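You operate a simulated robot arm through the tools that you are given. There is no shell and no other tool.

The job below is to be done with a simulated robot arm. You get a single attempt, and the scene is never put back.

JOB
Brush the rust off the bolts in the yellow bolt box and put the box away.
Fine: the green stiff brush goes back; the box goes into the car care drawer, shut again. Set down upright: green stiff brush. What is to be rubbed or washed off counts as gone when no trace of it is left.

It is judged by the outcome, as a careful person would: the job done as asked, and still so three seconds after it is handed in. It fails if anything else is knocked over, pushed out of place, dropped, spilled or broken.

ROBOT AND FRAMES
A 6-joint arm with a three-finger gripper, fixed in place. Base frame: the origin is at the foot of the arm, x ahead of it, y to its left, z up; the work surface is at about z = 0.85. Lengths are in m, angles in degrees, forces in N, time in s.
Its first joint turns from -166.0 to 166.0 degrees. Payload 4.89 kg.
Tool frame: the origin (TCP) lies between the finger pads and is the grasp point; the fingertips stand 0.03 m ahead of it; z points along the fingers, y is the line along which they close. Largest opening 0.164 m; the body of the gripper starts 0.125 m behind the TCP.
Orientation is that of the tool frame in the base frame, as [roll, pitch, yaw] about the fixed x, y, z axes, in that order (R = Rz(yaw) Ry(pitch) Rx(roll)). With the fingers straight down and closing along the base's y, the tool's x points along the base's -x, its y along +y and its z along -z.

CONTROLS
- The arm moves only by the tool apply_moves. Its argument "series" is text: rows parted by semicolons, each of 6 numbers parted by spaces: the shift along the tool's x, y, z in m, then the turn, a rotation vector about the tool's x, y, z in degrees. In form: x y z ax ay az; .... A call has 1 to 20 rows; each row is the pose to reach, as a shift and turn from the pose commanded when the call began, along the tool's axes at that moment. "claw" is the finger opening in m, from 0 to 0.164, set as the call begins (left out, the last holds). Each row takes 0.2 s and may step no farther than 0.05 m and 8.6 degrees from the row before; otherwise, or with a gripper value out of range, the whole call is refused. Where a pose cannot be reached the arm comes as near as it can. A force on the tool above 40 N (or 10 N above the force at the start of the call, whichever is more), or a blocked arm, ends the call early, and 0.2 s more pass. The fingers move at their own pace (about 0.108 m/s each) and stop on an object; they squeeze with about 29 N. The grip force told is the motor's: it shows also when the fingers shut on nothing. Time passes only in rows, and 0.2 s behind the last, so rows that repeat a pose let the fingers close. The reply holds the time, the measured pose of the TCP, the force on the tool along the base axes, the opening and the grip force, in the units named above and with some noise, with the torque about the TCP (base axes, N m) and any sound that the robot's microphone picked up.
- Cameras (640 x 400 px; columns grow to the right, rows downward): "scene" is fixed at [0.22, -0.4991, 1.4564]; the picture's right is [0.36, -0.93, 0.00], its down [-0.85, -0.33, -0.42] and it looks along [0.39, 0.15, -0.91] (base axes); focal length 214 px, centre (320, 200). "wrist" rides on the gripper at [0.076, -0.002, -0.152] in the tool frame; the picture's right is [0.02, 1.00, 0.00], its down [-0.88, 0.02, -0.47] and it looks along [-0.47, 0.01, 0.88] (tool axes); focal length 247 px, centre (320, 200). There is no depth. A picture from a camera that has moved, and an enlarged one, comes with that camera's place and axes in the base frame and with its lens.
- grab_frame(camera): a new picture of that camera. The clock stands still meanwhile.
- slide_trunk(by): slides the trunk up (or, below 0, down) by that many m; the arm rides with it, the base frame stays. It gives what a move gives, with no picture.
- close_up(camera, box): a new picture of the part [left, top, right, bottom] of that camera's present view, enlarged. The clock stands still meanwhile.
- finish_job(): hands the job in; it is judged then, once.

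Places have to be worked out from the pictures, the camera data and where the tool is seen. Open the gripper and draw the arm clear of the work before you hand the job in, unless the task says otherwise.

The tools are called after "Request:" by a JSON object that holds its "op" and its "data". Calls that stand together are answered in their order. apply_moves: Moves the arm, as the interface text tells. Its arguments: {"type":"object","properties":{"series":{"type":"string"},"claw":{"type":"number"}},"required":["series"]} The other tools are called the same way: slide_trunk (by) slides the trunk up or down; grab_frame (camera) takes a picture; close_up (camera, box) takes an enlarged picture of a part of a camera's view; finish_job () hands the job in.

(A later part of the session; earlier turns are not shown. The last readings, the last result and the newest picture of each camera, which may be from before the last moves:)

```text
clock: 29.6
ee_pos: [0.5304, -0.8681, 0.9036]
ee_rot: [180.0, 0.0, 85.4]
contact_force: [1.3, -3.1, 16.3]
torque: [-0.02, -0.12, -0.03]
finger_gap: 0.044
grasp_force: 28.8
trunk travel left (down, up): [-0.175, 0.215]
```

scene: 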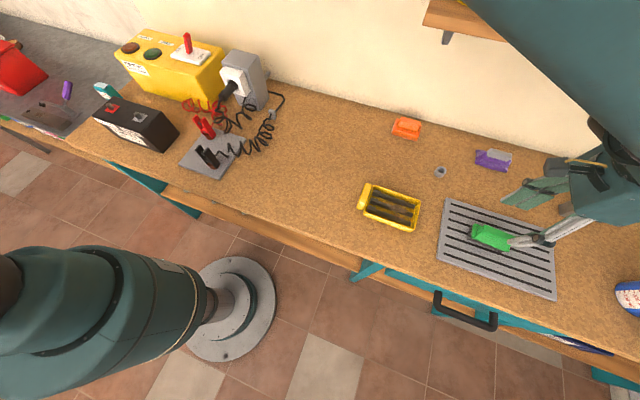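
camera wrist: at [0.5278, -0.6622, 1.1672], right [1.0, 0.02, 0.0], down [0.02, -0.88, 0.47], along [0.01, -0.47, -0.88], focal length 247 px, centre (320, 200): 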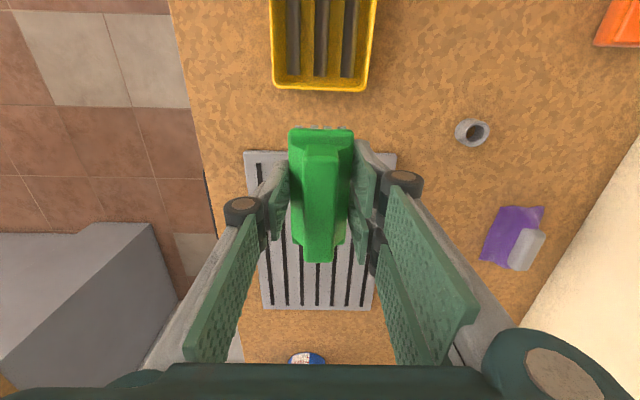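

Contact at 16 N: the bristles rest on the mat. I'll relax 0.6 mm, then open the fingers.

Request:
{"op": "apply_moves", "data": {"series": "0 0 -0.0006 0 0 0; 0 0 -0.0006 0 0 0"}}

Request:
{"op": "apply_moves", "data": {"series": "0 0 0 0 0 0; 0 0 0 0 0 0; 0 0 0 0 0 0", "claw": 0.08}}

Request:
{"op": "close_up", "data": {"camera": "scene", "box": [440, 190, 560, 290]}}

Request:
{"op": "close_up", "data": {"camera": "wrist", "box": [220, 60, 420, 220]}}

```text
clock: 30.2
ee_pos: [0.5308, -0.8686, 0.9035]
ee_rot: [-179.9, -0.1, 85.6]
contact_force: [1.5, -2.0, 11.0]
torque: [-0.09, -0.07, 0.01]
finger_gap: 0.0439
grasp_force: 29.2
trunk travel left (down, up): [-0.175, 0.215]
```

```text
clock: 31.0
ee_pos: [0.5308, -0.868, 0.9035]
ee_rot: [-179.9, -0.1, 85.4]
contact_force: [0.2, 0.2, -0.2]
torque: [0.0, 0.03, 0.0]
finger_gap: 0.08
grasp_force: 0.0
trunk travel left (down, up): [-0.175, 0.215]
```

```text
4.00 times, centred on (500, 240) of scene
camera zoom: at [0.22, -0.4991, 1.4564], right [0.36, -0.93, 0.0], down [-0.85, -0.33, -0.42], along [0.39, 0.15, -0.91], focal length 858 px, centre (-400, 40)
```

zoom: 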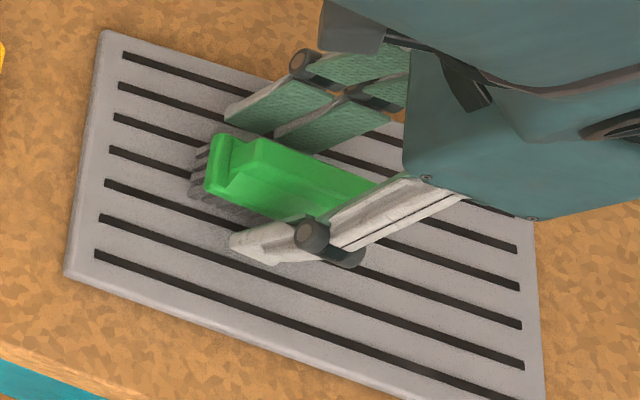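

```text
2.50 times, centred on (320, 140) of wrist
camera zoom: at [0.5354, -0.7913, 1.0558], right [1.0, -0.06, 0.0], down [-0.05, -0.88, 0.47], along [-0.03, -0.47, -0.88], focal length 617 px, centre (320, 350)
```

zoom: 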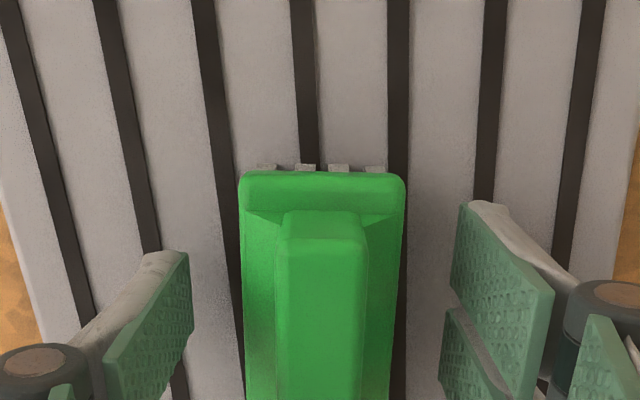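

The brush stands upright in its old place. I'll lift straight away from it to z≈1.05.

Request:
{"op": "apply_moves", "data": {"series": "0 0 -0.03 0 0 0; 0 0 -0.07 0 0 0; 0 0 -0.11 0 0 0; 0 0 -0.147 0 0 0; 0 0 -0.147 0 0 0"}}

Request:
{"op": "grab_frame", "data": {"camera": "wrist"}}

Request:
{"op": "close_up", "data": {"camera": "scene", "box": [400, 250, 640, 400]}}

```text
clock: 32.2
ee_pos: [0.528, -0.8696, 1.0521]
ee_rot: [-180.0, -0.1, 85.5]
contact_force: [-0.8, 0.3, 0.7]
torque: [-0.04, -0.05, -0.01]
finger_gap: 0.0803
grasp_force: 0.0
trunk travel left (down, up): [-0.175, 0.215]
```

```text
taken
camera wrist: at [0.5336, -0.792, 1.2044], right [1.0, -0.06, 0.0], down [-0.05, -0.88, 0.47], along [-0.03, -0.47, -0.88], focal length 247 px, centre (320, 200)
```

wrist: 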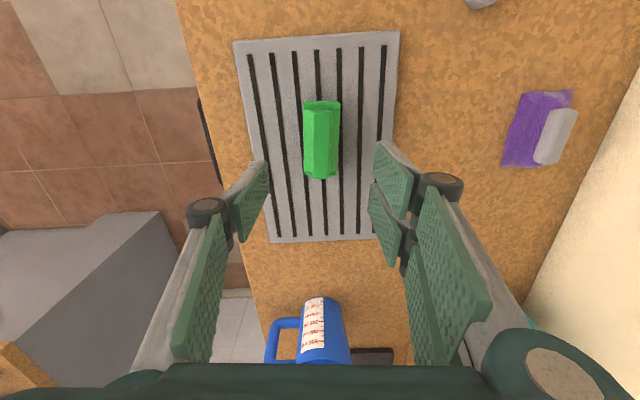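

```text
2.67 times, centred on (520, 325) of scene
camera zoom: at [0.22, -0.4991, 1.4564], right [0.36, -0.93, 0.0], down [-0.85, -0.33, -0.42], along [0.39, 0.15, -0.91], focal length 572 px, centre (-213, -133)
```

zoom: 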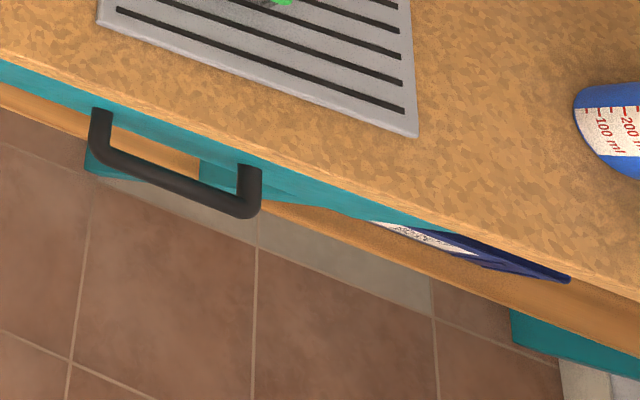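

The brush is fine. Next I'll move the gripper to the front of the bench and turn it so the wrist camera can look at the drawer front for a label.

Request:
{"op": "apply_moves", "data": {"series": "0.0098 -0.0326 0 0 0 -7.875; 0.0196 -0.0652 0 0 0 -15.75; 0.0294 -0.0979 0 0 0 -23.625; 0.0392 -0.1305 0 0 0 -31.5; 0.049 -0.1631 0 0 0 -39.375; 0.0588 -0.1957 0 0 0 -47.25; 0.0686 -0.2284 0 0 0 -55.125; 0.0784 -0.261 0 0 0 -63; 0.0882 -0.2936 0 0 0 -70.875; 0.098 -0.3262 0 0 0 -78.75; 0.1078 -0.3589 0 0 0 -86.625; 0.1176 -0.3915 0 0 0 -94.5; 0.1176 -0.3915 0 0 0 -94.5"}}

Request:
{"op": "grab_frame", "data": {"camera": "wrist"}}

```text
clock: 35.0
ee_pos: [0.1516, -0.7202, 1.0512]
ee_rot: [179.9, 0.0, -179.9]
contact_force: [0.4, -1.1, 0.5]
torque: [-0.02, 0.01, -0.02]
finger_gap: 0.0802
grasp_force: 0.0
trunk travel left (down, up): [-0.175, 0.215]
```

```text
taken
camera wrist: at [0.0749, -0.7198, 1.2024], right [-0.02, 1.0, 0.0], down [0.88, 0.02, 0.47], along [0.47, 0.01, -0.88], focal length 247 px, centre (320, 200)
```

wrist: 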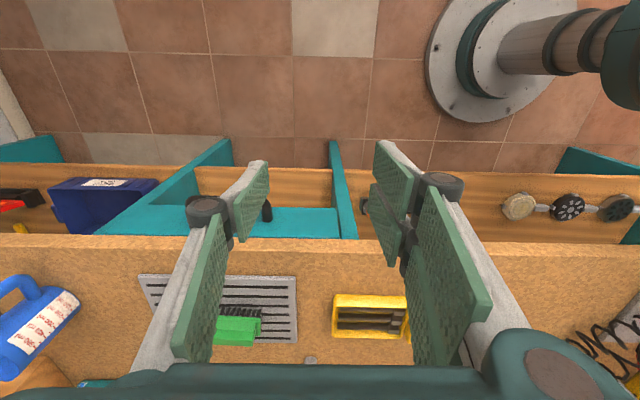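

I can see a teal drawer front between two legs under the counter, partly hidden by the fingers. I'll tilt the tool forward to look at it more squarely.

Request:
{"op": "apply_moves", "data": {"series": "0.01 0 0 0 -8 0; 0.02 0 0 0 -16 0; 0.03 0 0 0 -24 0; 0.04 0 0 0 -32 0; 0.05 0 0 0 -40 0; 0.05 0 0 0 -40 0", "claw": 0.164}}

Request:
{"op": "grab_frame", "data": {"camera": "wrist"}}

Request:
{"op": "grab_frame", "data": {"camera": "scene"}}

```text
clock: 36.4
ee_pos: [0.1004, -0.7196, 1.049]
ee_rot: [179.9, 40.1, -179.9]
contact_force: [-0.5, 0.1, -0.7]
torque: [0.07, 0.0, 0.01]
finger_gap: 0.164
grasp_force: 0.0
trunk travel left (down, up): [-0.175, 0.215]
```

```text
taken
camera wrist: at [-0.0564, -0.7202, 1.1165], right [-0.02, 1.0, -0.01], down [0.37, 0.02, 0.93], along [0.93, 0.01, -0.37], focal length 247 px, centre (320, 200)
```

wrist: 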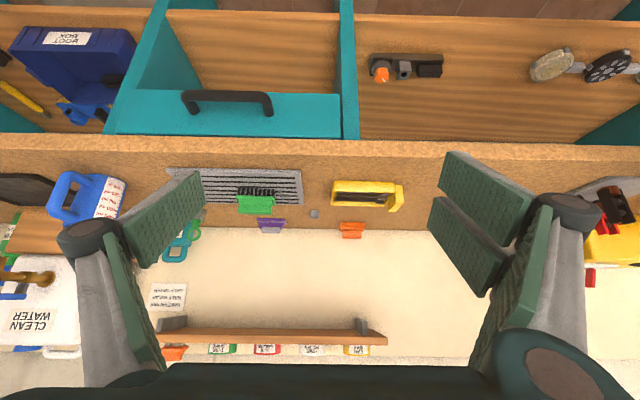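

```text
taken
```

scene: 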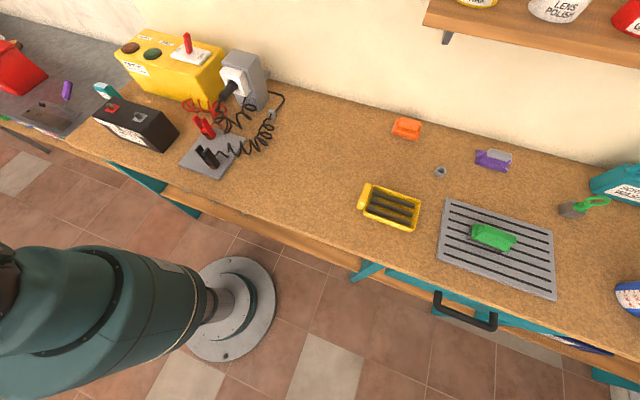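

There is a single drawer with a black handle, and a note on the wall. I'll zoom into both.

Request:
{"op": "close_up", "data": {"camera": "wrist", "box": [90, 60, 390, 240]}}

Request:
{"op": "close_up", "data": {"camera": "wrist", "box": [140, 275, 200, 320]}}

Request:
{"op": "close_up", "data": {"camera": "wrist", "box": [0, 0, 640, 150]}}

```text
2.13 times, centred on (240, 150) of wrist
camera zoom: at [-0.0564, -0.7202, 1.1165], right [-0.02, 1.0, -0.01], down [0.37, 0.02, 0.93], along [0.93, 0.01, -0.37], focal length 527 px, centre (491, 307)
```

zoom: 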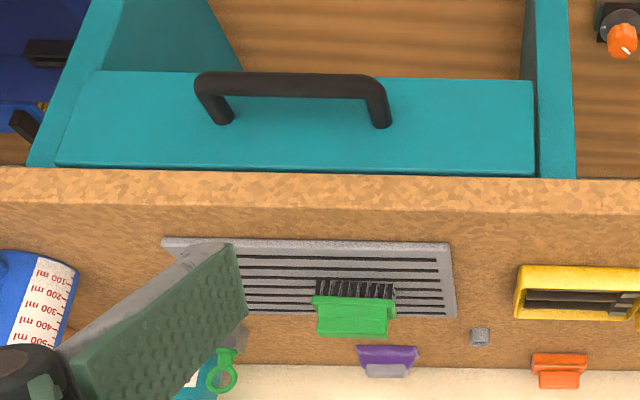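

```text
8.89 times, centred on (170, 298) of wrist
camera zoom: at [-0.0564, -0.7202, 1.1165], right [-0.02, 1.0, -0.01], down [0.37, 0.02, 0.93], along [0.93, 0.01, -0.37], focal length 2195 px, centre (1653, -667)
```

zoom: 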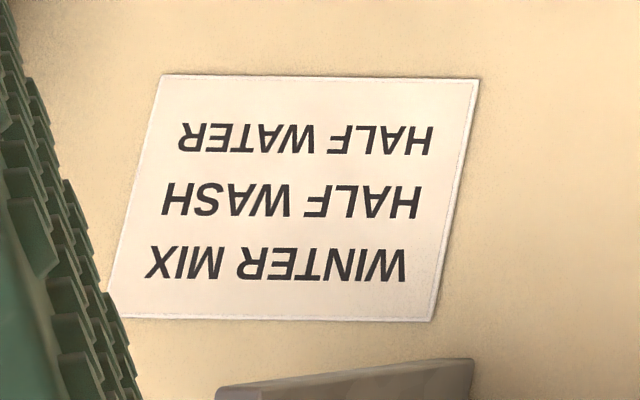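

```text
1.00 times, centred on (320, 75) of wrist (not enlarged: the box is as wide or as high as the picture)
camera zoom: at [-0.0564, -0.7202, 1.1165], right [-0.02, 1.0, -0.01], down [0.37, 0.02, 0.93], along [0.93, 0.01, -0.37], focal length 247 px, centre (320, 325)
```

zoom: 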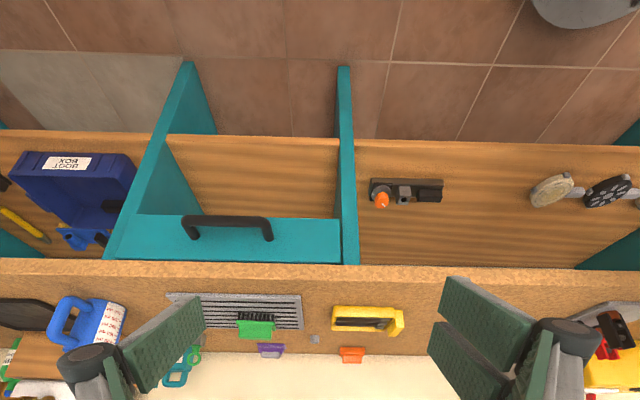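

Only one drawer is there, so that is the car care drawer. Its face is at x≈0.363, y -1.12 to -0.675, z 0.696–0.817, and the handle bar is centred at about (0.32, -0.90, 0.755). I'll grip the bar from the front with the fingers above and below it, so I first tilt further toward horizontal in free space.

Request:
{"op": "apply_moves", "data": {"series": "0 0 0 0 -7 0; 0 0 0 0 -14 0; 0 0 0 0 -21 0; 0 0 0 0 -28 0; 0 0 0 0 -35 0; 0 0 0 0 -35 0"}}

```text
clock: 37.8
ee_pos: [0.1, -0.7204, 1.0513]
ee_rot: [-180.0, 75.1, 179.9]
contact_force: [-0.2, 0.3, -0.6]
torque: [0.01, -0.07, 0.04]
finger_gap: 0.1638
grasp_force: 0.0
trunk travel left (down, up): [-0.175, 0.215]
```

Reached a 75° tilt. I'll roll about the tool axis by +90° so the fingers close vertically, narrowing the opening meanwhile.

Request:
{"op": "apply_moves", "data": {"series": "0 0 0 0 0 8.18; 0 0 0 0 0 16.36; 0 0 0 0 0 24.55; 0 0 0 0 0 32.73; 0 0 0 0 0 40.91; 0 0 0 0 0 49.09; 0 0 0 0 0 57.27; 0 0 0 0 0 65.45; 0 0 0 0 0 73.64; 0 0 0 0 0 81.82; 0 0 0 0 0 90; 0 0 0 0 0 90", "claw": 0.07}}

Request:
{"op": "grab_frame", "data": {"camera": "wrist"}}

Request:
{"op": "grab_frame", "data": {"camera": "scene"}}

```text
clock: 40.4
ee_pos: [0.1002, -0.7198, 1.0507]
ee_rot: [105.0, -0.1, 90.0]
contact_force: [-0.3, 0.3, -0.3]
torque: [-0.04, -0.02, 0.0]
finger_gap: 0.0702
grasp_force: 0.0
trunk travel left (down, up): [-0.175, 0.215]
```

```text
taken
camera wrist: at [-0.0479, -0.6422, 1.0886], right [0.26, 0.02, 0.97], down [-0.45, -0.88, 0.14], along [0.85, -0.47, -0.22], focal length 247 px, centre (320, 200)
```

wrist: 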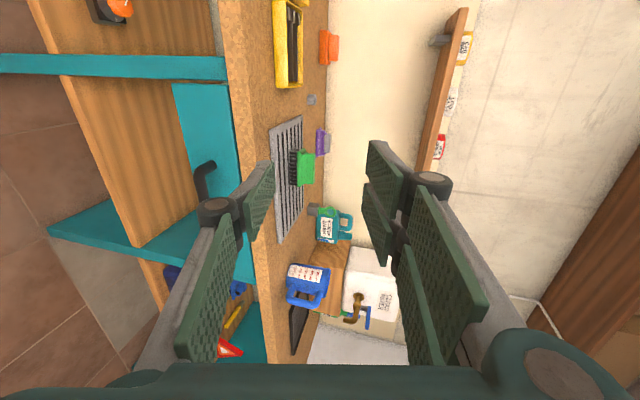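

```text
taken
```

scene: 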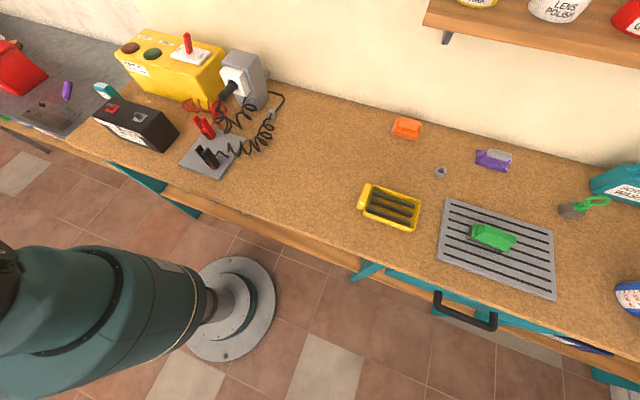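

The fingers now close vertically with the tool pointing at the drawer. I'll move to a pre-grasp point at about (0.18, -0.90, 0.80) in front of the handle.

Request:
{"op": "apply_moves", "data": {"series": "-0.0225 -0.0276 0.0178 0 0 0; -0.045 -0.0552 0.0355 0 0 0; -0.0675 -0.0828 0.0533 0 0 0; -0.09 -0.1104 0.071 0 0 0; -0.1125 -0.138 0.0888 0 0 0; -0.135 -0.1656 0.1065 0 0 0; -0.1575 -0.1932 0.1243 0 0 0; -0.18 -0.2208 0.142 0 0 0; -0.18 -0.2208 0.142 0 0 0"}}

Request:
{"op": "grab_frame", "data": {"camera": "wrist"}}

Request:
{"op": "grab_frame", "data": {"camera": "scene"}}

```text
clock: 42.4
ee_pos: [0.1809, -0.8995, 0.7993]
ee_rot: [105.1, 0.0, 90.1]
contact_force: [-0.7, -0.1, 0.1]
torque: [-0.02, 0.04, -0.03]
finger_gap: 0.0698
grasp_force: 0.2
trunk travel left (down, up): [-0.175, 0.215]
```

```text
taken
camera wrist: at [0.0345, -0.8207, 0.8373], right [0.26, 0.02, 0.97], down [-0.45, -0.88, 0.14], along [0.85, -0.47, -0.22], focal length 247 px, centre (320, 200)
```

wrist: 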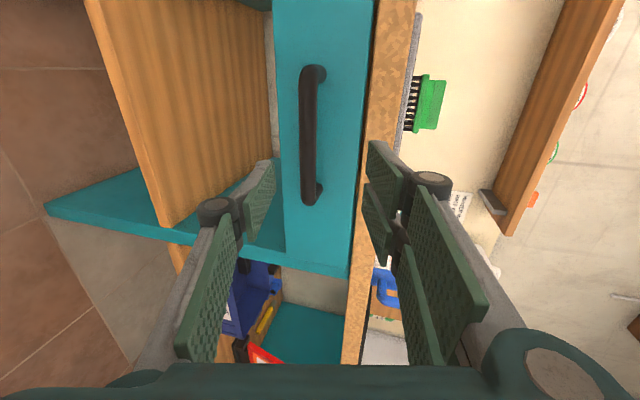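

```text
taken
```

scene: 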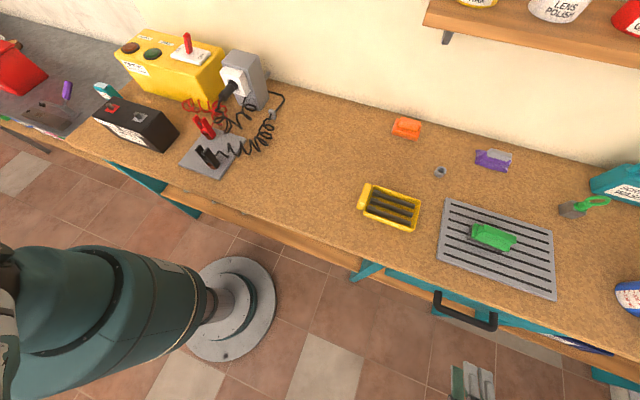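

The handle bar sits at about (0.326, -0.895, 0.748), roughly 0.153 ahead of the TCP and 13 mm low along the closing direction. I'll align and advance 0.10, then look.

Request:
{"op": "apply_moves", "data": {"series": "0 -0.007 0.02 0 0 0; 0 -0.013 0.045 0 0 0; 0 -0.013 0.075 0 0 0; 0 -0.013 0.1 0 0 0; 0 -0.013 0.1 0 0 0"}}

Request:
{"op": "grab_frame", "data": {"camera": "wrist"}}

Request:
{"op": "close_up", "data": {"camera": "scene", "box": [380, 260, 560, 400]}}

```text
clock: 43.6
ee_pos: [0.2739, -0.9003, 0.7598]
ee_rot: [105.0, 0.0, 90.0]
contact_force: [0.3, -0.4, 1.0]
torque: [-0.03, 0.02, -0.02]
finger_gap: 0.07
grasp_force: 0.1
trunk travel left (down, up): [-0.175, 0.215]
```

```text
taken
camera wrist: at [0.1266, -0.8226, 0.7981], right [0.26, 0.02, 0.97], down [-0.45, -0.88, 0.14], along [0.85, -0.47, -0.22], focal length 247 px, centre (320, 200)
```

wrist: 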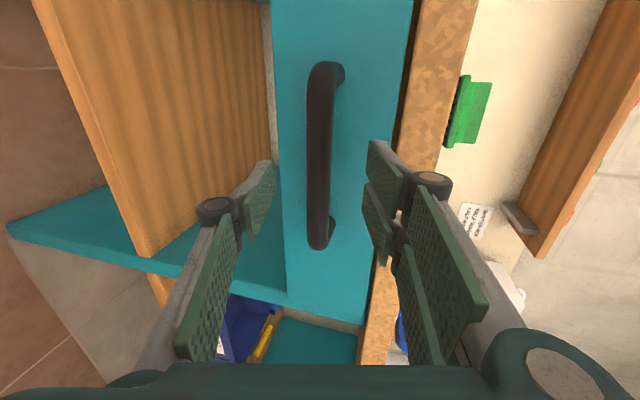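

```text
2.86 times, centred on (470, 330) of scene
camera zoom: at [0.22, -0.4991, 1.4564], right [0.36, -0.93, 0.0], down [-0.85, -0.33, -0.42], along [0.39, 0.15, -0.91], focal length 613 px, centre (-109, -171)
```

zoom: 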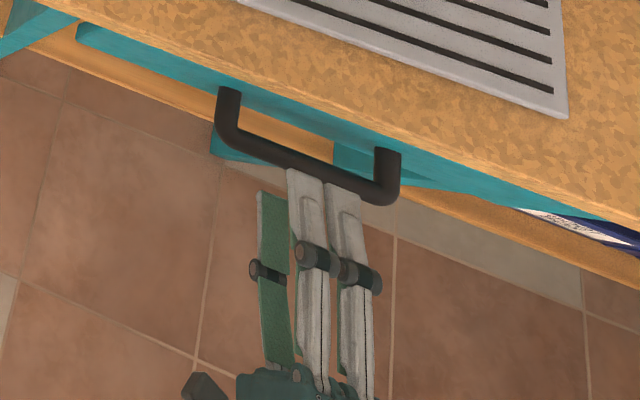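

The bar is now centred between the fingers and about 5 cm ahead. I'll advance 3.7 cm more so the bar is inside the finger pads, keeping the tips short of the drawer face.

Request:
{"op": "apply_moves", "data": {"series": "0 0 0.012 0 0 0; 0 0 0.025 0 0 0; 0 0 0.037 0 0 0; 0 0 0.037 0 0 0"}}

Request:
{"op": "grab_frame", "data": {"camera": "wrist"}}

Request:
{"op": "close_up", "data": {"camera": "scene", "box": [380, 260, 560, 400]}}

```text
clock: 44.6
ee_pos: [0.3091, -0.9014, 0.7518]
ee_rot: [105.0, 0.0, 89.9]
contact_force: [-0.5, -0.4, 0.3]
torque: [-0.01, 0.05, 0.02]
finger_gap: 0.0701
grasp_force: 0.0
trunk travel left (down, up): [-0.175, 0.215]
```

```text
taken
camera wrist: at [0.1616, -0.8226, 0.7896], right [0.26, 0.02, 0.97], down [-0.45, -0.88, 0.14], along [0.85, -0.47, -0.22], focal length 247 px, centre (320, 200)
```

wrist: 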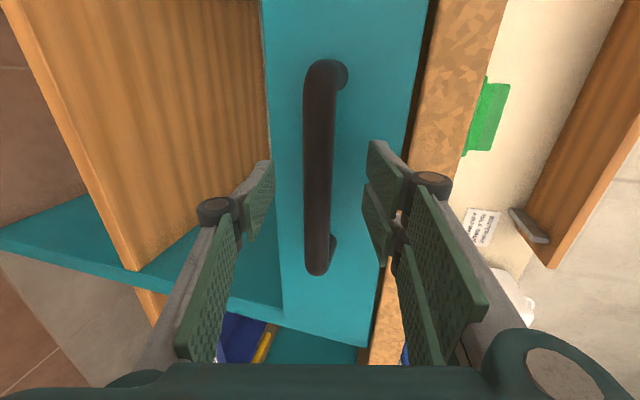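

```text
2.86 times, centred on (470, 330) of scene
camera zoom: at [0.22, -0.4991, 1.4564], right [0.36, -0.93, 0.0], down [-0.85, -0.33, -0.42], along [0.39, 0.15, -0.91], focal length 613 px, centre (-109, -171)
```

zoom: 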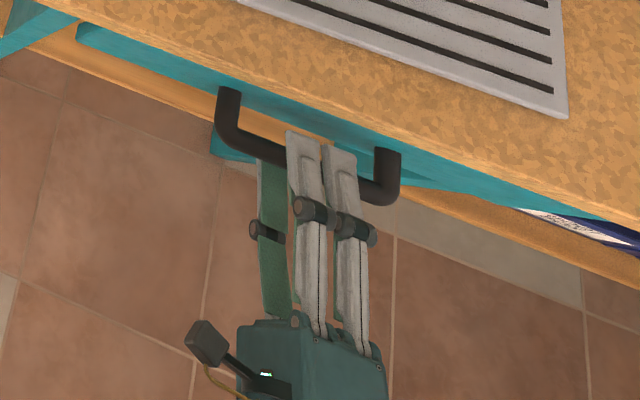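

The upper fingers are over the bar and the lower one beneath it. I'll close on the bar.

Request:
{"op": "apply_moves", "data": {"series": "0 0 0 0 0 0; 0 0 0 0 0 0; 0 0 0 0 0 0; 0 0 0 0 0 0", "claw": 0.0}}

Request:
{"op": "close_up", "data": {"camera": "scene", "box": [380, 260, 560, 400]}}

```text
clock: 45.6
ee_pos: [0.308, -0.8996, 0.7502]
ee_rot: [105.2, -0.1, 89.9]
contact_force: [-5.9, 10.4, -22.4]
torque: [-0.44, 0.49, 0.03]
finger_gap: 0.0215
grasp_force: 45.3
trunk travel left (down, up): [-0.175, 0.215]
```

```text
2.86 times, centred on (470, 330) of scene
camera zoom: at [0.22, -0.4991, 1.4564], right [0.36, -0.93, 0.0], down [-0.85, -0.33, -0.42], along [0.39, 0.15, -0.91], focal length 613 px, centre (-109, -171)
```

zoom: 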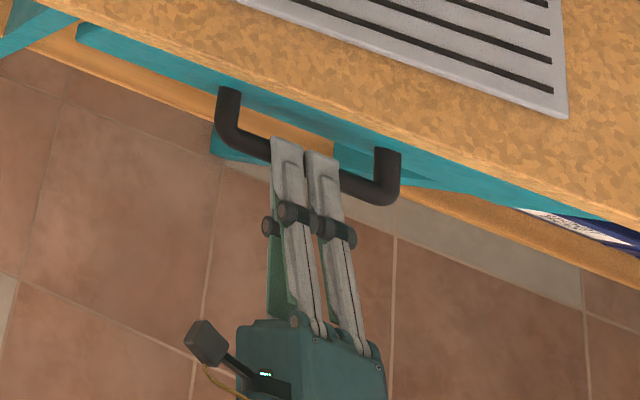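

It gripped the bar (gap 0.0215), but there is a -22 N side load, so the bar lies slightly lower than the grip centre. I'll shift 1.5 mm down along the closing direction to relieve it.

Request:
{"op": "apply_moves", "data": {"series": "0 -0.0008 0 0 0 0; 0 -0.0015 0 0 0 0; 0 -0.0015 0 0 0 0"}}

```text
clock: 46.4
ee_pos: [0.309, -0.9009, 0.7508]
ee_rot: [105.1, 0.0, 90.0]
contact_force: [-2.4, 10.6, -17.3]
torque: [-0.16, 0.31, 0.78]
finger_gap: 0.0212
grasp_force: 44.8
trunk travel left (down, up): [-0.175, 0.215]
```

The load dropped to -17 N. I'll shift a bit more in the same direction.

Request:
{"op": "apply_moves", "data": {"series": "0.0005 -0.001 0 0 0 0; 0.001 -0.002 0 0 0 0; 0.001 -0.003 0 0 0 0; 0.001 -0.003 0 0 0 0"}}

```text
clock: 47.6
ee_pos: [0.3078, -0.9006, 0.7501]
ee_rot: [104.8, 0.1, 89.9]
contact_force: [0.9, -2.9, 11.8]
torque: [-0.24, -0.23, -0.02]
finger_gap: 0.0214
grasp_force: 44.9
trunk travel left (down, up): [-0.175, 0.215]
stopped in row 4: the force on the tool passed its limit at 42 N (the readings are from after the stop); the commanded pose is now the measured one
```

That stop re-zeroed the commanded pose at the grip, where the load is now small. I'll pull the drawer slowly straight toward -x by 4 cm and watch the force.

Request:
{"op": "apply_moves", "data": {"series": "0 -0.0026 -0.0097 0 0 0; 0 -0.0052 -0.0193 0 0 0; 0 -0.0078 -0.029 0 0 0; 0 -0.0104 -0.0386 0 0 0; 0 -0.0104 -0.0386 0 0 0"}}

Request:
{"op": "grab_frame", "data": {"camera": "scene"}}

```text
clock: 48.8
ee_pos: [0.2677, -0.9005, 0.7509]
ee_rot: [104.9, 0.1, 89.8]
contact_force: [0.3, 0.0, 17.2]
torque: [-0.03, -0.36, 0.87]
finger_gap: 0.0213
grasp_force: 44.7
trunk travel left (down, up): [-0.175, 0.215]
```

```text
taken
```

scene: 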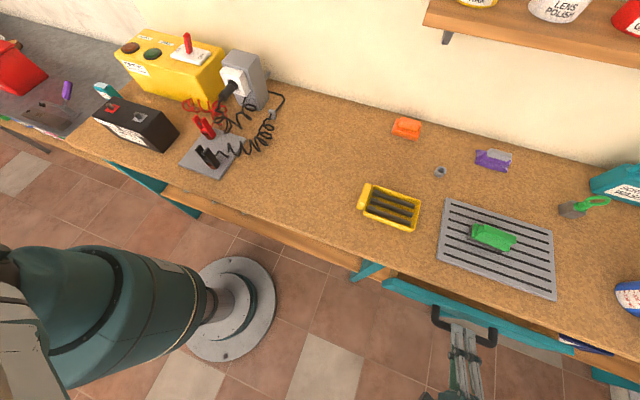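

The drawer slides smoothly (opened 4 cm). I'll pull another 10 cm, easing 1 mm upward to reduce the vertical load.

Request:
{"op": "apply_moves", "data": {"series": "0 -0.0042 -0.0196 0 0 0; 0 -0.0094 -0.0389 0 0 0; 0 -0.0146 -0.0583 0 0 0; 0 -0.0197 -0.0776 0 0 0; 0 -0.0249 -0.0969 0 0 0; 0 -0.0249 -0.0969 0 0 0"}}

Request:
{"op": "grab_frame", "data": {"camera": "scene"}}

```text
clock: 50.2
ee_pos: [0.1683, -0.9014, 0.7508]
ee_rot: [104.9, 0.0, 89.8]
contact_force: [-0.1, 15.6, 13.6]
torque: [-0.35, -0.37, -0.07]
finger_gap: 0.0214
grasp_force: 45.0
trunk travel left (down, up): [-0.175, 0.215]
```

```text
taken
```

scene: 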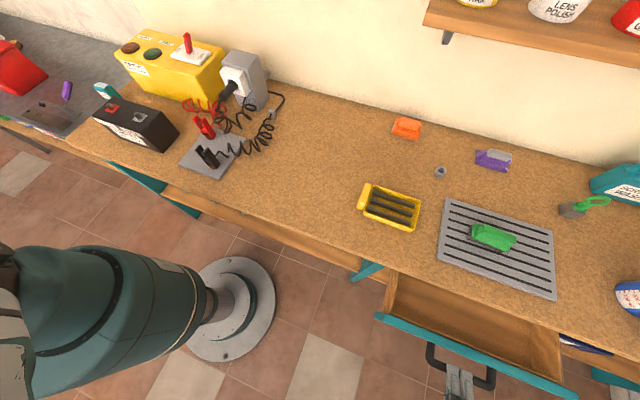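

Drawer is open about 14 cm, with an empty-looking wooden interior so far. I'll pull 8 cm more.

Request:
{"op": "apply_moves", "data": {"series": "0.001 -0.0047 -0.0195 0 0 0; 0.001 -0.0099 -0.0388 0 0 0; 0.001 -0.0151 -0.0581 0 0 0; 0.001 -0.0202 -0.0774 0 0 0; 0.001 -0.0202 -0.0774 0 0 0"}}

Request:
{"op": "grab_frame", "data": {"camera": "scene"}}

Request:
{"op": "grab_frame", "data": {"camera": "wrist"}}

```text
clock: 51.4
ee_pos: [0.0893, -0.9004, 0.7497]
ee_rot: [104.8, 0.0, 89.8]
contact_force: [-0.2, -32.4, 8.6]
torque: [-0.49, -0.23, -0.53]
finger_gap: 0.0213
grasp_force: 44.8
trunk travel left (down, up): [-0.175, 0.215]
```

```text
taken
```

scene: 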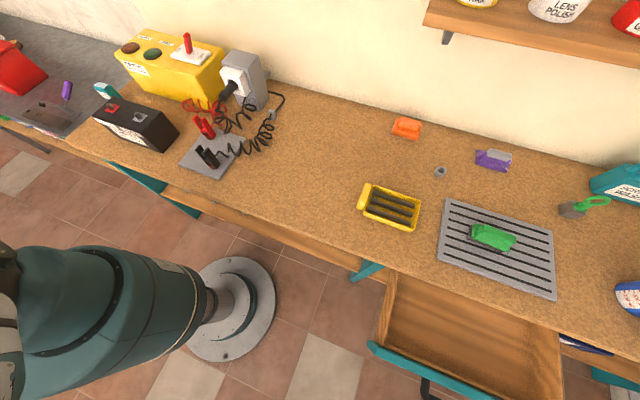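

```text
taken
camera wrist: at [-0.0597, -0.822, 0.7877], right [0.26, 0.02, 0.97], down [-0.46, -0.88, 0.14], along [0.85, -0.48, -0.22], focal length 247 px, centre (320, 200)
```

wrist: 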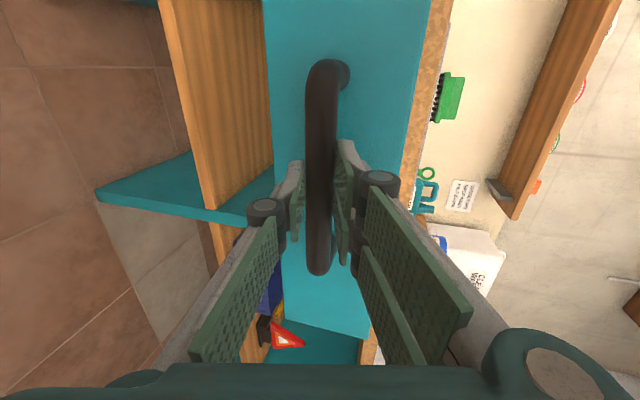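

Drawer open about 22 cm with an empty interior so far. There's a sideways load of -32 N, so I'll ease 1 mm toward -y and pull 4 cm more, slowly, to gain room.

Request:
{"op": "apply_moves", "data": {"series": "-0.001 0 0 0 0 0; -0.001 -0.0026 -0.0097 0 0 0; -0.001 -0.0052 -0.0193 0 0 0; -0.001 -0.0078 -0.029 0 0 0; -0.001 -0.0104 -0.0386 0 0 0; -0.001 -0.0104 -0.0386 0 0 0"}}

Request:
{"op": "grab_frame", "data": {"camera": "scene"}}

```text
clock: 52.8
ee_pos: [0.0464, -0.9, 0.75]
ee_rot: [104.9, 0.0, 89.8]
contact_force: [-1.1, -22.0, 10.3]
torque: [-0.32, -0.23, -0.28]
finger_gap: 0.021
grasp_force: 45.2
trunk travel left (down, up): [-0.175, 0.215]
```

```text
taken
```

scene: 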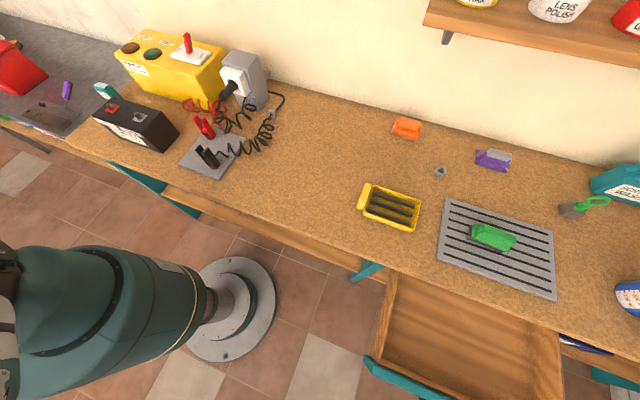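

The drawer is open about 26 cm and still slides freely, which is enough room. I'll release the bar and back straight out.

Request:
{"op": "apply_moves", "data": {"series": "-0.001 0 0 0 0 0; -0.001 0 0 0 0 0; -0.001 0 0 0 0 0; -0.001 0 0 0 0 0", "claw": 0.07}}

Request:
{"op": "apply_moves", "data": {"series": "0 0 -0.03 0 0 0; 0 0 -0.06 0 0 0; 0 0 -0.09 0 0 0; 0 0 -0.09 0 0 0"}}

Request:
{"op": "grab_frame", "data": {"camera": "wrist"}}

Request:
{"op": "grab_frame", "data": {"camera": "scene"}}

```text
clock: 53.8
ee_pos: [0.0477, -0.901, 0.7498]
ee_rot: [104.9, 0.0, 89.9]
contact_force: [0.7, -0.4, -0.2]
torque: [0.02, 0.03, 0.01]
finger_gap: 0.0699
grasp_force: 0.0
trunk travel left (down, up): [-0.175, 0.215]
```

```text
clock: 54.8
ee_pos: [-0.0423, -0.9025, 0.7719]
ee_rot: [104.9, 0.0, 89.9]
contact_force: [0.2, 0.5, 0.7]
torque: [-0.02, 0.0, -0.03]
finger_gap: 0.0704
grasp_force: 0.1
trunk travel left (down, up): [-0.175, 0.215]
```

```text
taken
camera wrist: at [-0.1893, -0.8237, 0.8106], right [0.26, 0.02, 0.97], down [-0.45, -0.88, 0.14], along [0.85, -0.48, -0.22], focal length 247 px, centre (320, 200)
```

wrist: 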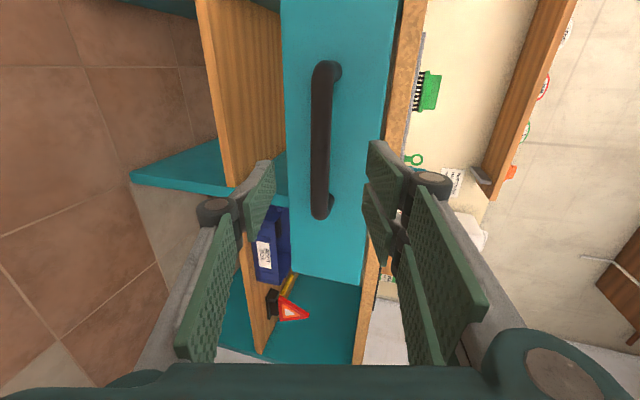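

```text
taken
```

scene: 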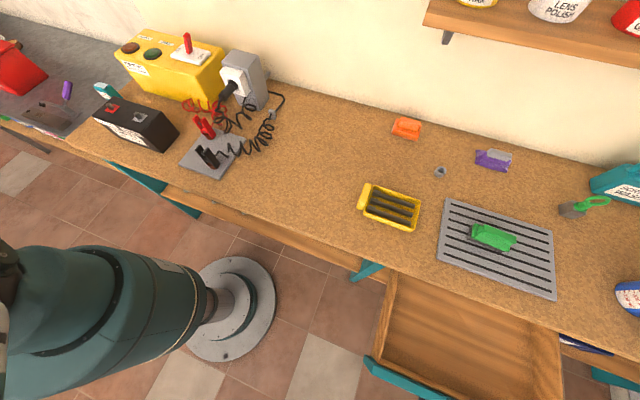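

Released cleanly: the handle is at x≈0.064 now. The reference grip pose is TCP (0.0465, -0.901, 0.750) with rot [105, 0, 90]. I'll rise to z≈1.07 before turning the tool down again.

Request:
{"op": "apply_moves", "data": {"series": "0 0.0415 -0.0111 0 0 0; 0 0.083 -0.0222 0 0 0; 0 0.1245 -0.0333 0 0 0; 0 0.166 -0.0444 0 0 0; 0 0.2075 -0.0555 0 0 0; 0 0.249 -0.0666 0 0 0; 0 0.29 -0.0777 0 0 0; 0 0.29 -0.0777 0 0 0"}}

Request:
{"op": "apply_moves", "data": {"series": "0.012 0 0 8 0 0; 0.024 0 0 16 0 0; 0.036 0 0 24 0 0; 0.048 0 0 32 0 0; 0.06 0 0 40 0 0; 0.072 0 0 48 0 0; 0.084 0 0 56 0 0; 0.096 0 0 64 0 0; 0.108 0 0 72 0 0; 0.12 0 0 75 0 0; 0.12 0 0 75 0 0", "claw": 0.164}}

Request:
{"op": "grab_frame", "data": {"camera": "wrist"}}

```text
clock: 56.6
ee_pos: [-0.0392, -0.9002, 1.0744]
ee_rot: [104.9, 0.0, 89.9]
contact_force: [0.4, -0.3, 0.6]
torque: [0.0, 0.01, -0.02]
finger_gap: 0.07
grasp_force: 0.0
trunk travel left (down, up): [-0.175, 0.215]
```

```text
clock: 59.0
ee_pos: [-0.0395, -0.7805, 1.0732]
ee_rot: [179.9, 0.1, 89.8]
contact_force: [0.2, -0.1, 0.8]
torque: [-0.05, 0.04, -0.02]
finger_gap: 0.1639
grasp_force: 0.0
trunk travel left (down, up): [-0.175, 0.215]
```

```text
taken
camera wrist: at [-0.0407, -0.7027, 1.2261], right [1.0, 0.02, 0.0], down [0.02, -0.88, 0.47], along [0.01, -0.47, -0.88], focal length 247 px, centre (320, 200)
```

wrist: 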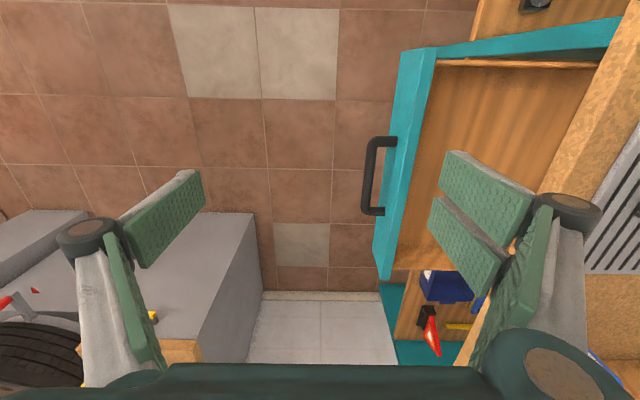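

The drawer interior looks empty and spans x≈0.125–0.367 in front of the counter. I'll go above the box to measure it for the grasp.

Request:
{"op": "apply_moves", "data": {"series": "0.0143 0.0475 0 0 0 0; 0.0287 0.095 0 0 0 0; 0.043 0.1425 0 0 0 0; 0.0573 0.19 0 0 0 0; 0.0717 0.2375 0 0 0 0; 0.086 0.285 0 0 0 0; 0.1003 0.3325 0 0 0 0; 0.1147 0.38 0 0 0 0; 0.129 0.4275 0 0 0 0; 0.1433 0.475 0 0 0 0; 0.1577 0.5225 0.01 0 0 0; 0.172 0.57 0.025 0 0 0; 0.172 0.57 0.025 0 0 0"}}

Request:
{"op": "grab_frame", "data": {"camera": "wrist"}}

Request:
{"op": "close_up", "data": {"camera": "wrist", "box": [230, 60, 410, 240]}}

Request:
{"op": "grab_frame", "data": {"camera": "scene"}}

```text
refused: row 11 steps farther than a row can; nothing moved
```

```text
taken
camera wrist: at [-0.0407, -0.7027, 1.2261], right [1.0, 0.02, 0.0], down [0.02, -0.88, 0.47], along [0.01, -0.47, -0.88], focal length 247 px, centre (320, 200)
```

wrist: 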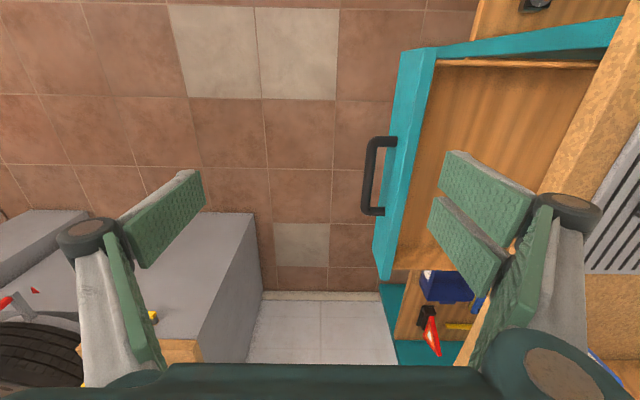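

```text
2.22 times, centred on (320, 150) of wrist
camera zoom: at [-0.0407, -0.7027, 1.2261], right [1.0, 0.02, 0.0], down [0.02, -0.88, 0.47], along [0.01, -0.47, -0.88], focal length 549 px, centre (320, 311)
```

zoom: 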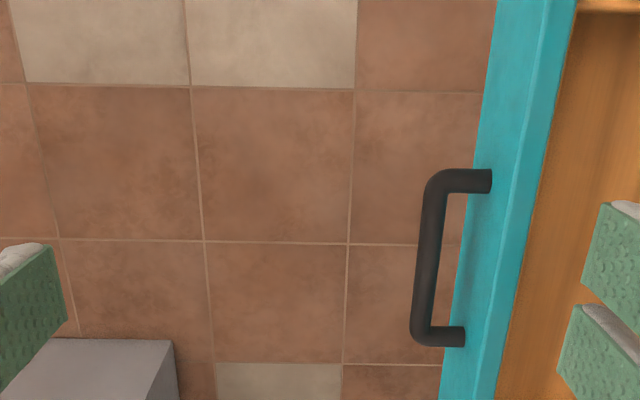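

```text
taken
```

scene: 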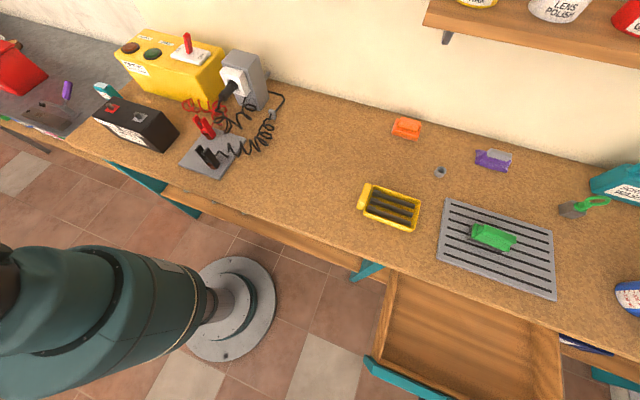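

The call was refused because two rows stepped too far; nothing moved. I'll redo it with smaller final steps.

Request:
{"op": "apply_moves", "data": {"series": "0.0132 0.0438 0 0 0 0; 0.0265 0.0877 0 0 0 0; 0.0397 0.1315 0 0 0 0; 0.0529 0.1754 0 0 0 0; 0.0662 0.2192 0 0 0 0; 0.0794 0.2631 0 0 0 0; 0.0926 0.3069 0 0 0 0; 0.1058 0.3508 0 0 0 0; 0.1191 0.3946 0 0 0 0; 0.1323 0.4385 0 0 0 0; 0.1455 0.4823 0.005 0 0 0; 0.1588 0.5262 0.015 0 0 0; 0.172 0.57 0.025 0 0 0; 0.172 0.57 0.025 0 0 0"}}

Request:
{"op": "grab_frame", "data": {"camera": "wrist"}}

Request:
{"op": "close_up", "data": {"camera": "wrist", "box": [230, 60, 410, 240]}}

Request:
{"op": "grab_frame", "data": {"camera": "scene"}}

```text
clock: 62.0
ee_pos: [0.5323, -0.61, 1.0488]
ee_rot: [179.9, 0.0, 89.8]
contact_force: [-0.8, -0.4, -0.3]
torque: [0.01, 0.04, 0.02]
finger_gap: 0.1639
grasp_force: 0.0
trunk travel left (down, up): [-0.175, 0.215]
```

```text
taken
camera wrist: at [0.531, -0.5311, 1.2012], right [1.0, 0.02, 0.0], down [0.02, -0.88, 0.47], along [0.01, -0.47, -0.88], focal length 247 px, centre (320, 200)
```

wrist: 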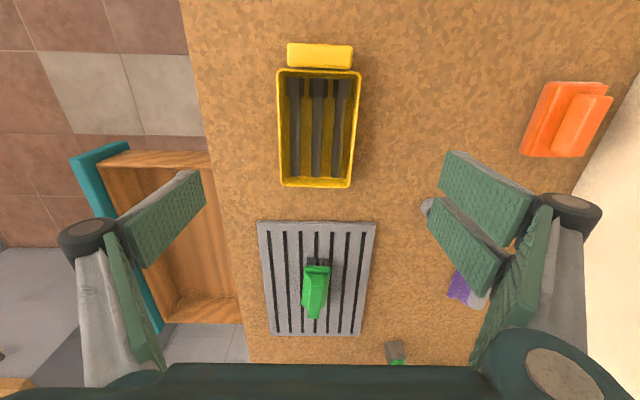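

```text
2.22 times, centred on (320, 150) of wrist
camera zoom: at [0.531, -0.5311, 1.2012], right [1.0, 0.02, 0.0], down [0.02, -0.88, 0.47], along [0.01, -0.47, -0.88], focal length 549 px, centre (320, 311)
```

zoom: 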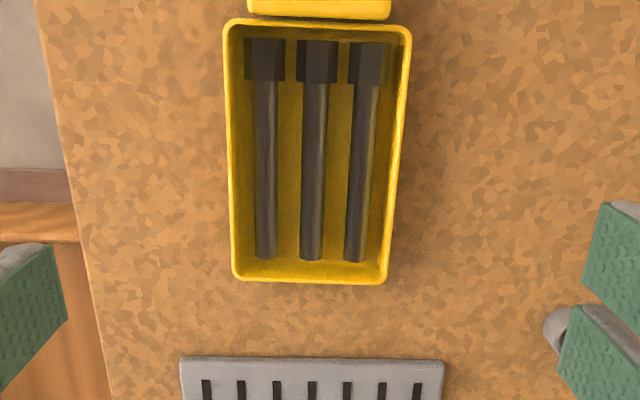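

```text
taken
```

scene: 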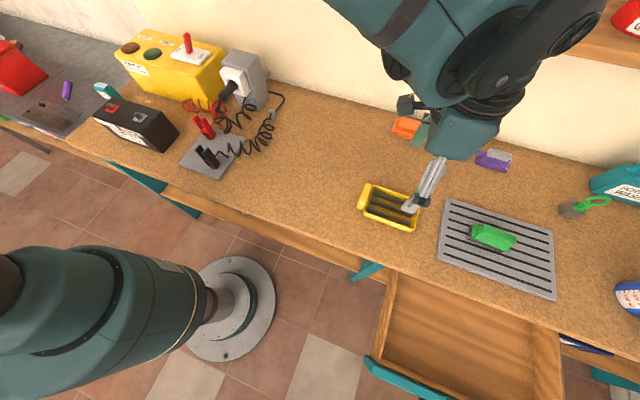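

From here I judge the box centre to be (0.529, -0.607), width about 0.097, turned under 1°. The bolts still look clean. I'll align over it slightly toward the heavier head end and descend with the fingers fully open to z≈0.93.

Request:
{"op": "apply_moves", "data": {"series": "0.007 -0.0035 0.03 0 0 0.7; 0.007 -0.0035 0.07 0 0 0.7; 0.007 -0.0035 0.1 0 0 0.7; 0.007 -0.0035 0.119 0 0 0.7; 0.007 -0.0035 0.119 0 0 0.7"}}

Request:
{"op": "grab_frame", "data": {"camera": "wrist"}}

Request:
{"op": "close_up", "data": {"camera": "scene", "box": [340, 140, 480, 250]}}

```text
clock: 63.2
ee_pos: [0.5296, -0.6022, 0.9281]
ee_rot: [179.8, 0.0, 89.1]
contact_force: [-0.3, 0.0, -0.2]
torque: [0.06, 0.03, -0.01]
finger_gap: 0.1639
grasp_force: 0.1
trunk travel left (down, up): [-0.175, 0.215]
```

```text
taken
camera wrist: at [0.5283, -0.5246, 1.0811], right [1.0, 0.01, 0.0], down [0.01, -0.88, 0.47], along [0.01, -0.47, -0.88], focal length 247 px, centre (320, 200)
```

wrist: 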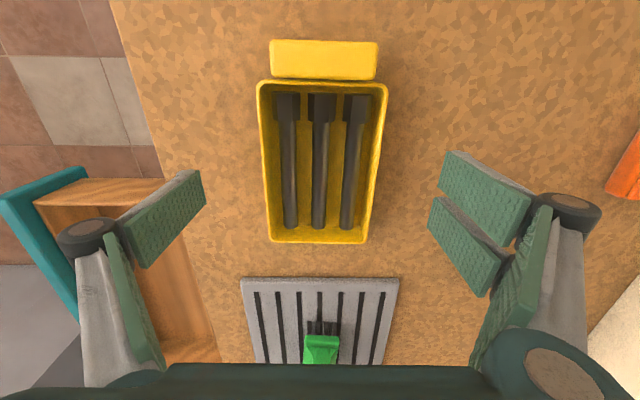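

```text
3.64 times, centred on (410, 195) of scene
camera zoom: at [0.22, -0.4991, 1.4564], right [0.36, -0.93, 0.0], down [-0.85, -0.33, -0.42], along [0.39, 0.15, -0.91], focal length 780 px, centre (-7, 218)
```

zoom: 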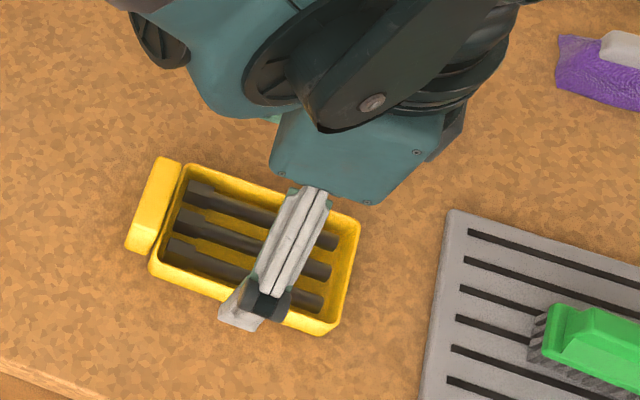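

Aligned: the box is centred between the open fingers. I'll take a close look at the bolts for any leftover rust while the view is good.

Request:
{"op": "close_up", "data": {"camera": "wrist", "box": [255, 75, 395, 250]}}

Request:
{"op": "close_up", "data": {"camera": "wrist", "box": [265, 140, 375, 240]}}

```text
2.29 times, centred on (325, 162) of wrist
camera zoom: at [0.5283, -0.5246, 1.0811], right [1.0, 0.01, 0.0], down [0.01, -0.88, 0.47], along [0.01, -0.47, -0.88], focal length 564 px, centre (309, 286)
```

zoom: 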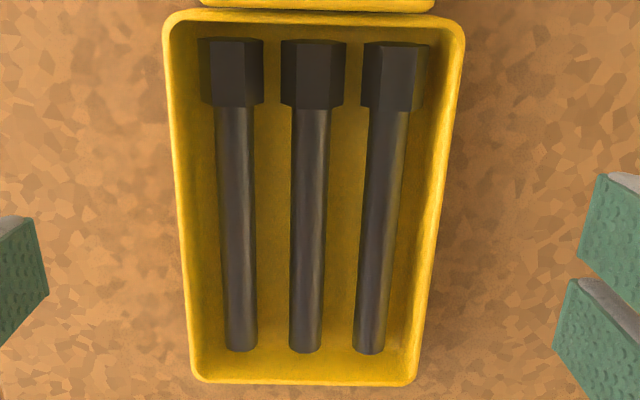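

```text
4.00 times, centred on (320, 190) of wrist
camera zoom: at [0.5283, -0.5246, 1.0811], right [1.0, 0.01, 0.0], down [0.01, -0.88, 0.47], along [0.01, -0.47, -0.88], focal length 988 px, centre (320, 240)
```

zoom: 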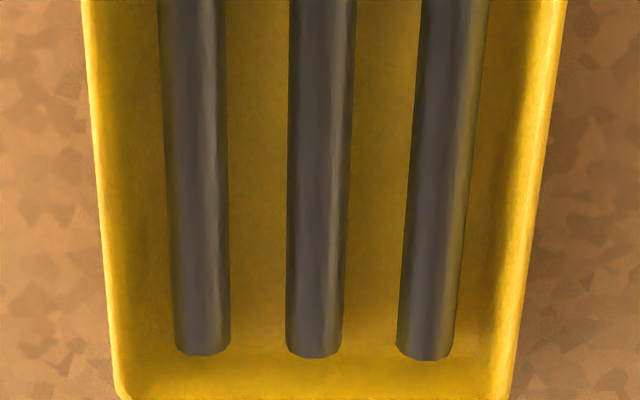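

The bolts and box floor are clean. The rim works out at z≈0.886, so a TCP height of about 0.889 puts the fingertips just above the table. Lowering 4 cm.

Request:
{"op": "apply_moves", "data": {"series": "0 0 0.015 0 0 0; 0 0 0.03 0 0 0; 0 0 0.04 0 0 0; 0 0 0.04 0 0 0"}}

Request:
{"op": "grab_frame", "data": {"camera": "wrist"}}

Request:
{"op": "close_up", "data": {"camera": "scene", "box": [340, 140, 480, 250]}}

```text
clock: 64.2
ee_pos: [0.528, -0.6035, 0.8888]
ee_rot: [179.9, 0.0, 89.3]
contact_force: [0.0, -0.3, -0.9]
torque: [0.0, 0.02, 0.0]
finger_gap: 0.1642
grasp_force: 0.1
trunk travel left (down, up): [-0.175, 0.215]
```

```text
taken
camera wrist: at [0.5274, -0.5246, 1.0412], right [1.0, 0.01, 0.0], down [0.01, -0.88, 0.47], along [0.01, -0.47, -0.88], focal length 247 px, centre (320, 200)
```

wrist: 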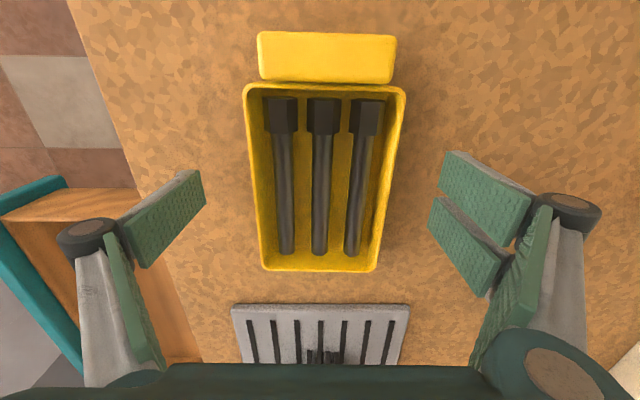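

```text
3.64 times, centred on (410, 195) of scene
camera zoom: at [0.22, -0.4991, 1.4564], right [0.36, -0.93, 0.0], down [-0.85, -0.33, -0.42], along [0.39, 0.15, -0.91], focal length 780 px, centre (-7, 218)
```

zoom: 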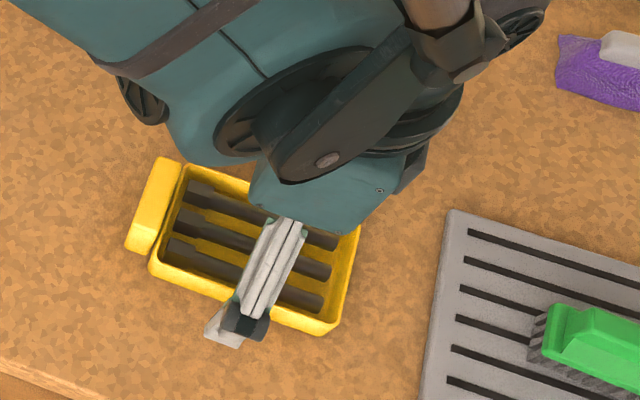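

The fingers flank the box at table level without contact. I'll close on it.

Request:
{"op": "apply_moves", "data": {"series": "0 0 0 0 0 0; 0 0 0 0 0 0; 0 0 0 0 0 0; 0 0 0 0 0 0", "claw": 0.06}}

Request:
{"op": "grab_frame", "data": {"camera": "wrist"}}

Request:
{"op": "close_up", "data": {"camera": "scene", "box": [340, 140, 480, 250]}}

```text
clock: 65.2
ee_pos: [0.5282, -0.6028, 0.8894]
ee_rot: [179.9, 0.0, 89.2]
contact_force: [2.3, 0.6, 4.2]
torque: [-0.11, -0.35, 0.02]
finger_gap: 0.0995
grasp_force: 29.2
trunk travel left (down, up): [-0.175, 0.215]
```

```text
taken
camera wrist: at [0.5275, -0.5245, 1.0415], right [1.0, 0.01, 0.0], down [0.01, -0.88, 0.47], along [0.01, -0.47, -0.88], focal length 247 px, centre (320, 200)
```

wrist: 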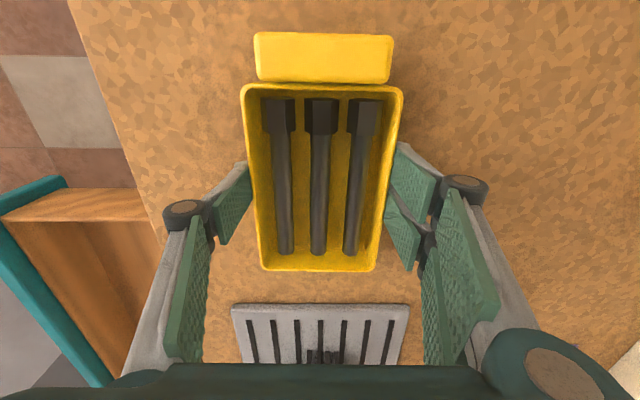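

```text
3.64 times, centred on (410, 195) of scene
camera zoom: at [0.22, -0.4991, 1.4564], right [0.36, -0.93, 0.0], down [-0.85, -0.33, -0.42], along [0.39, 0.15, -0.91], focal length 780 px, centre (-7, 218)
```

zoom: 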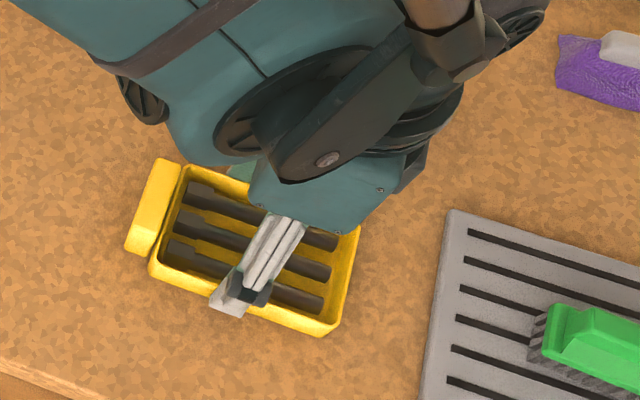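

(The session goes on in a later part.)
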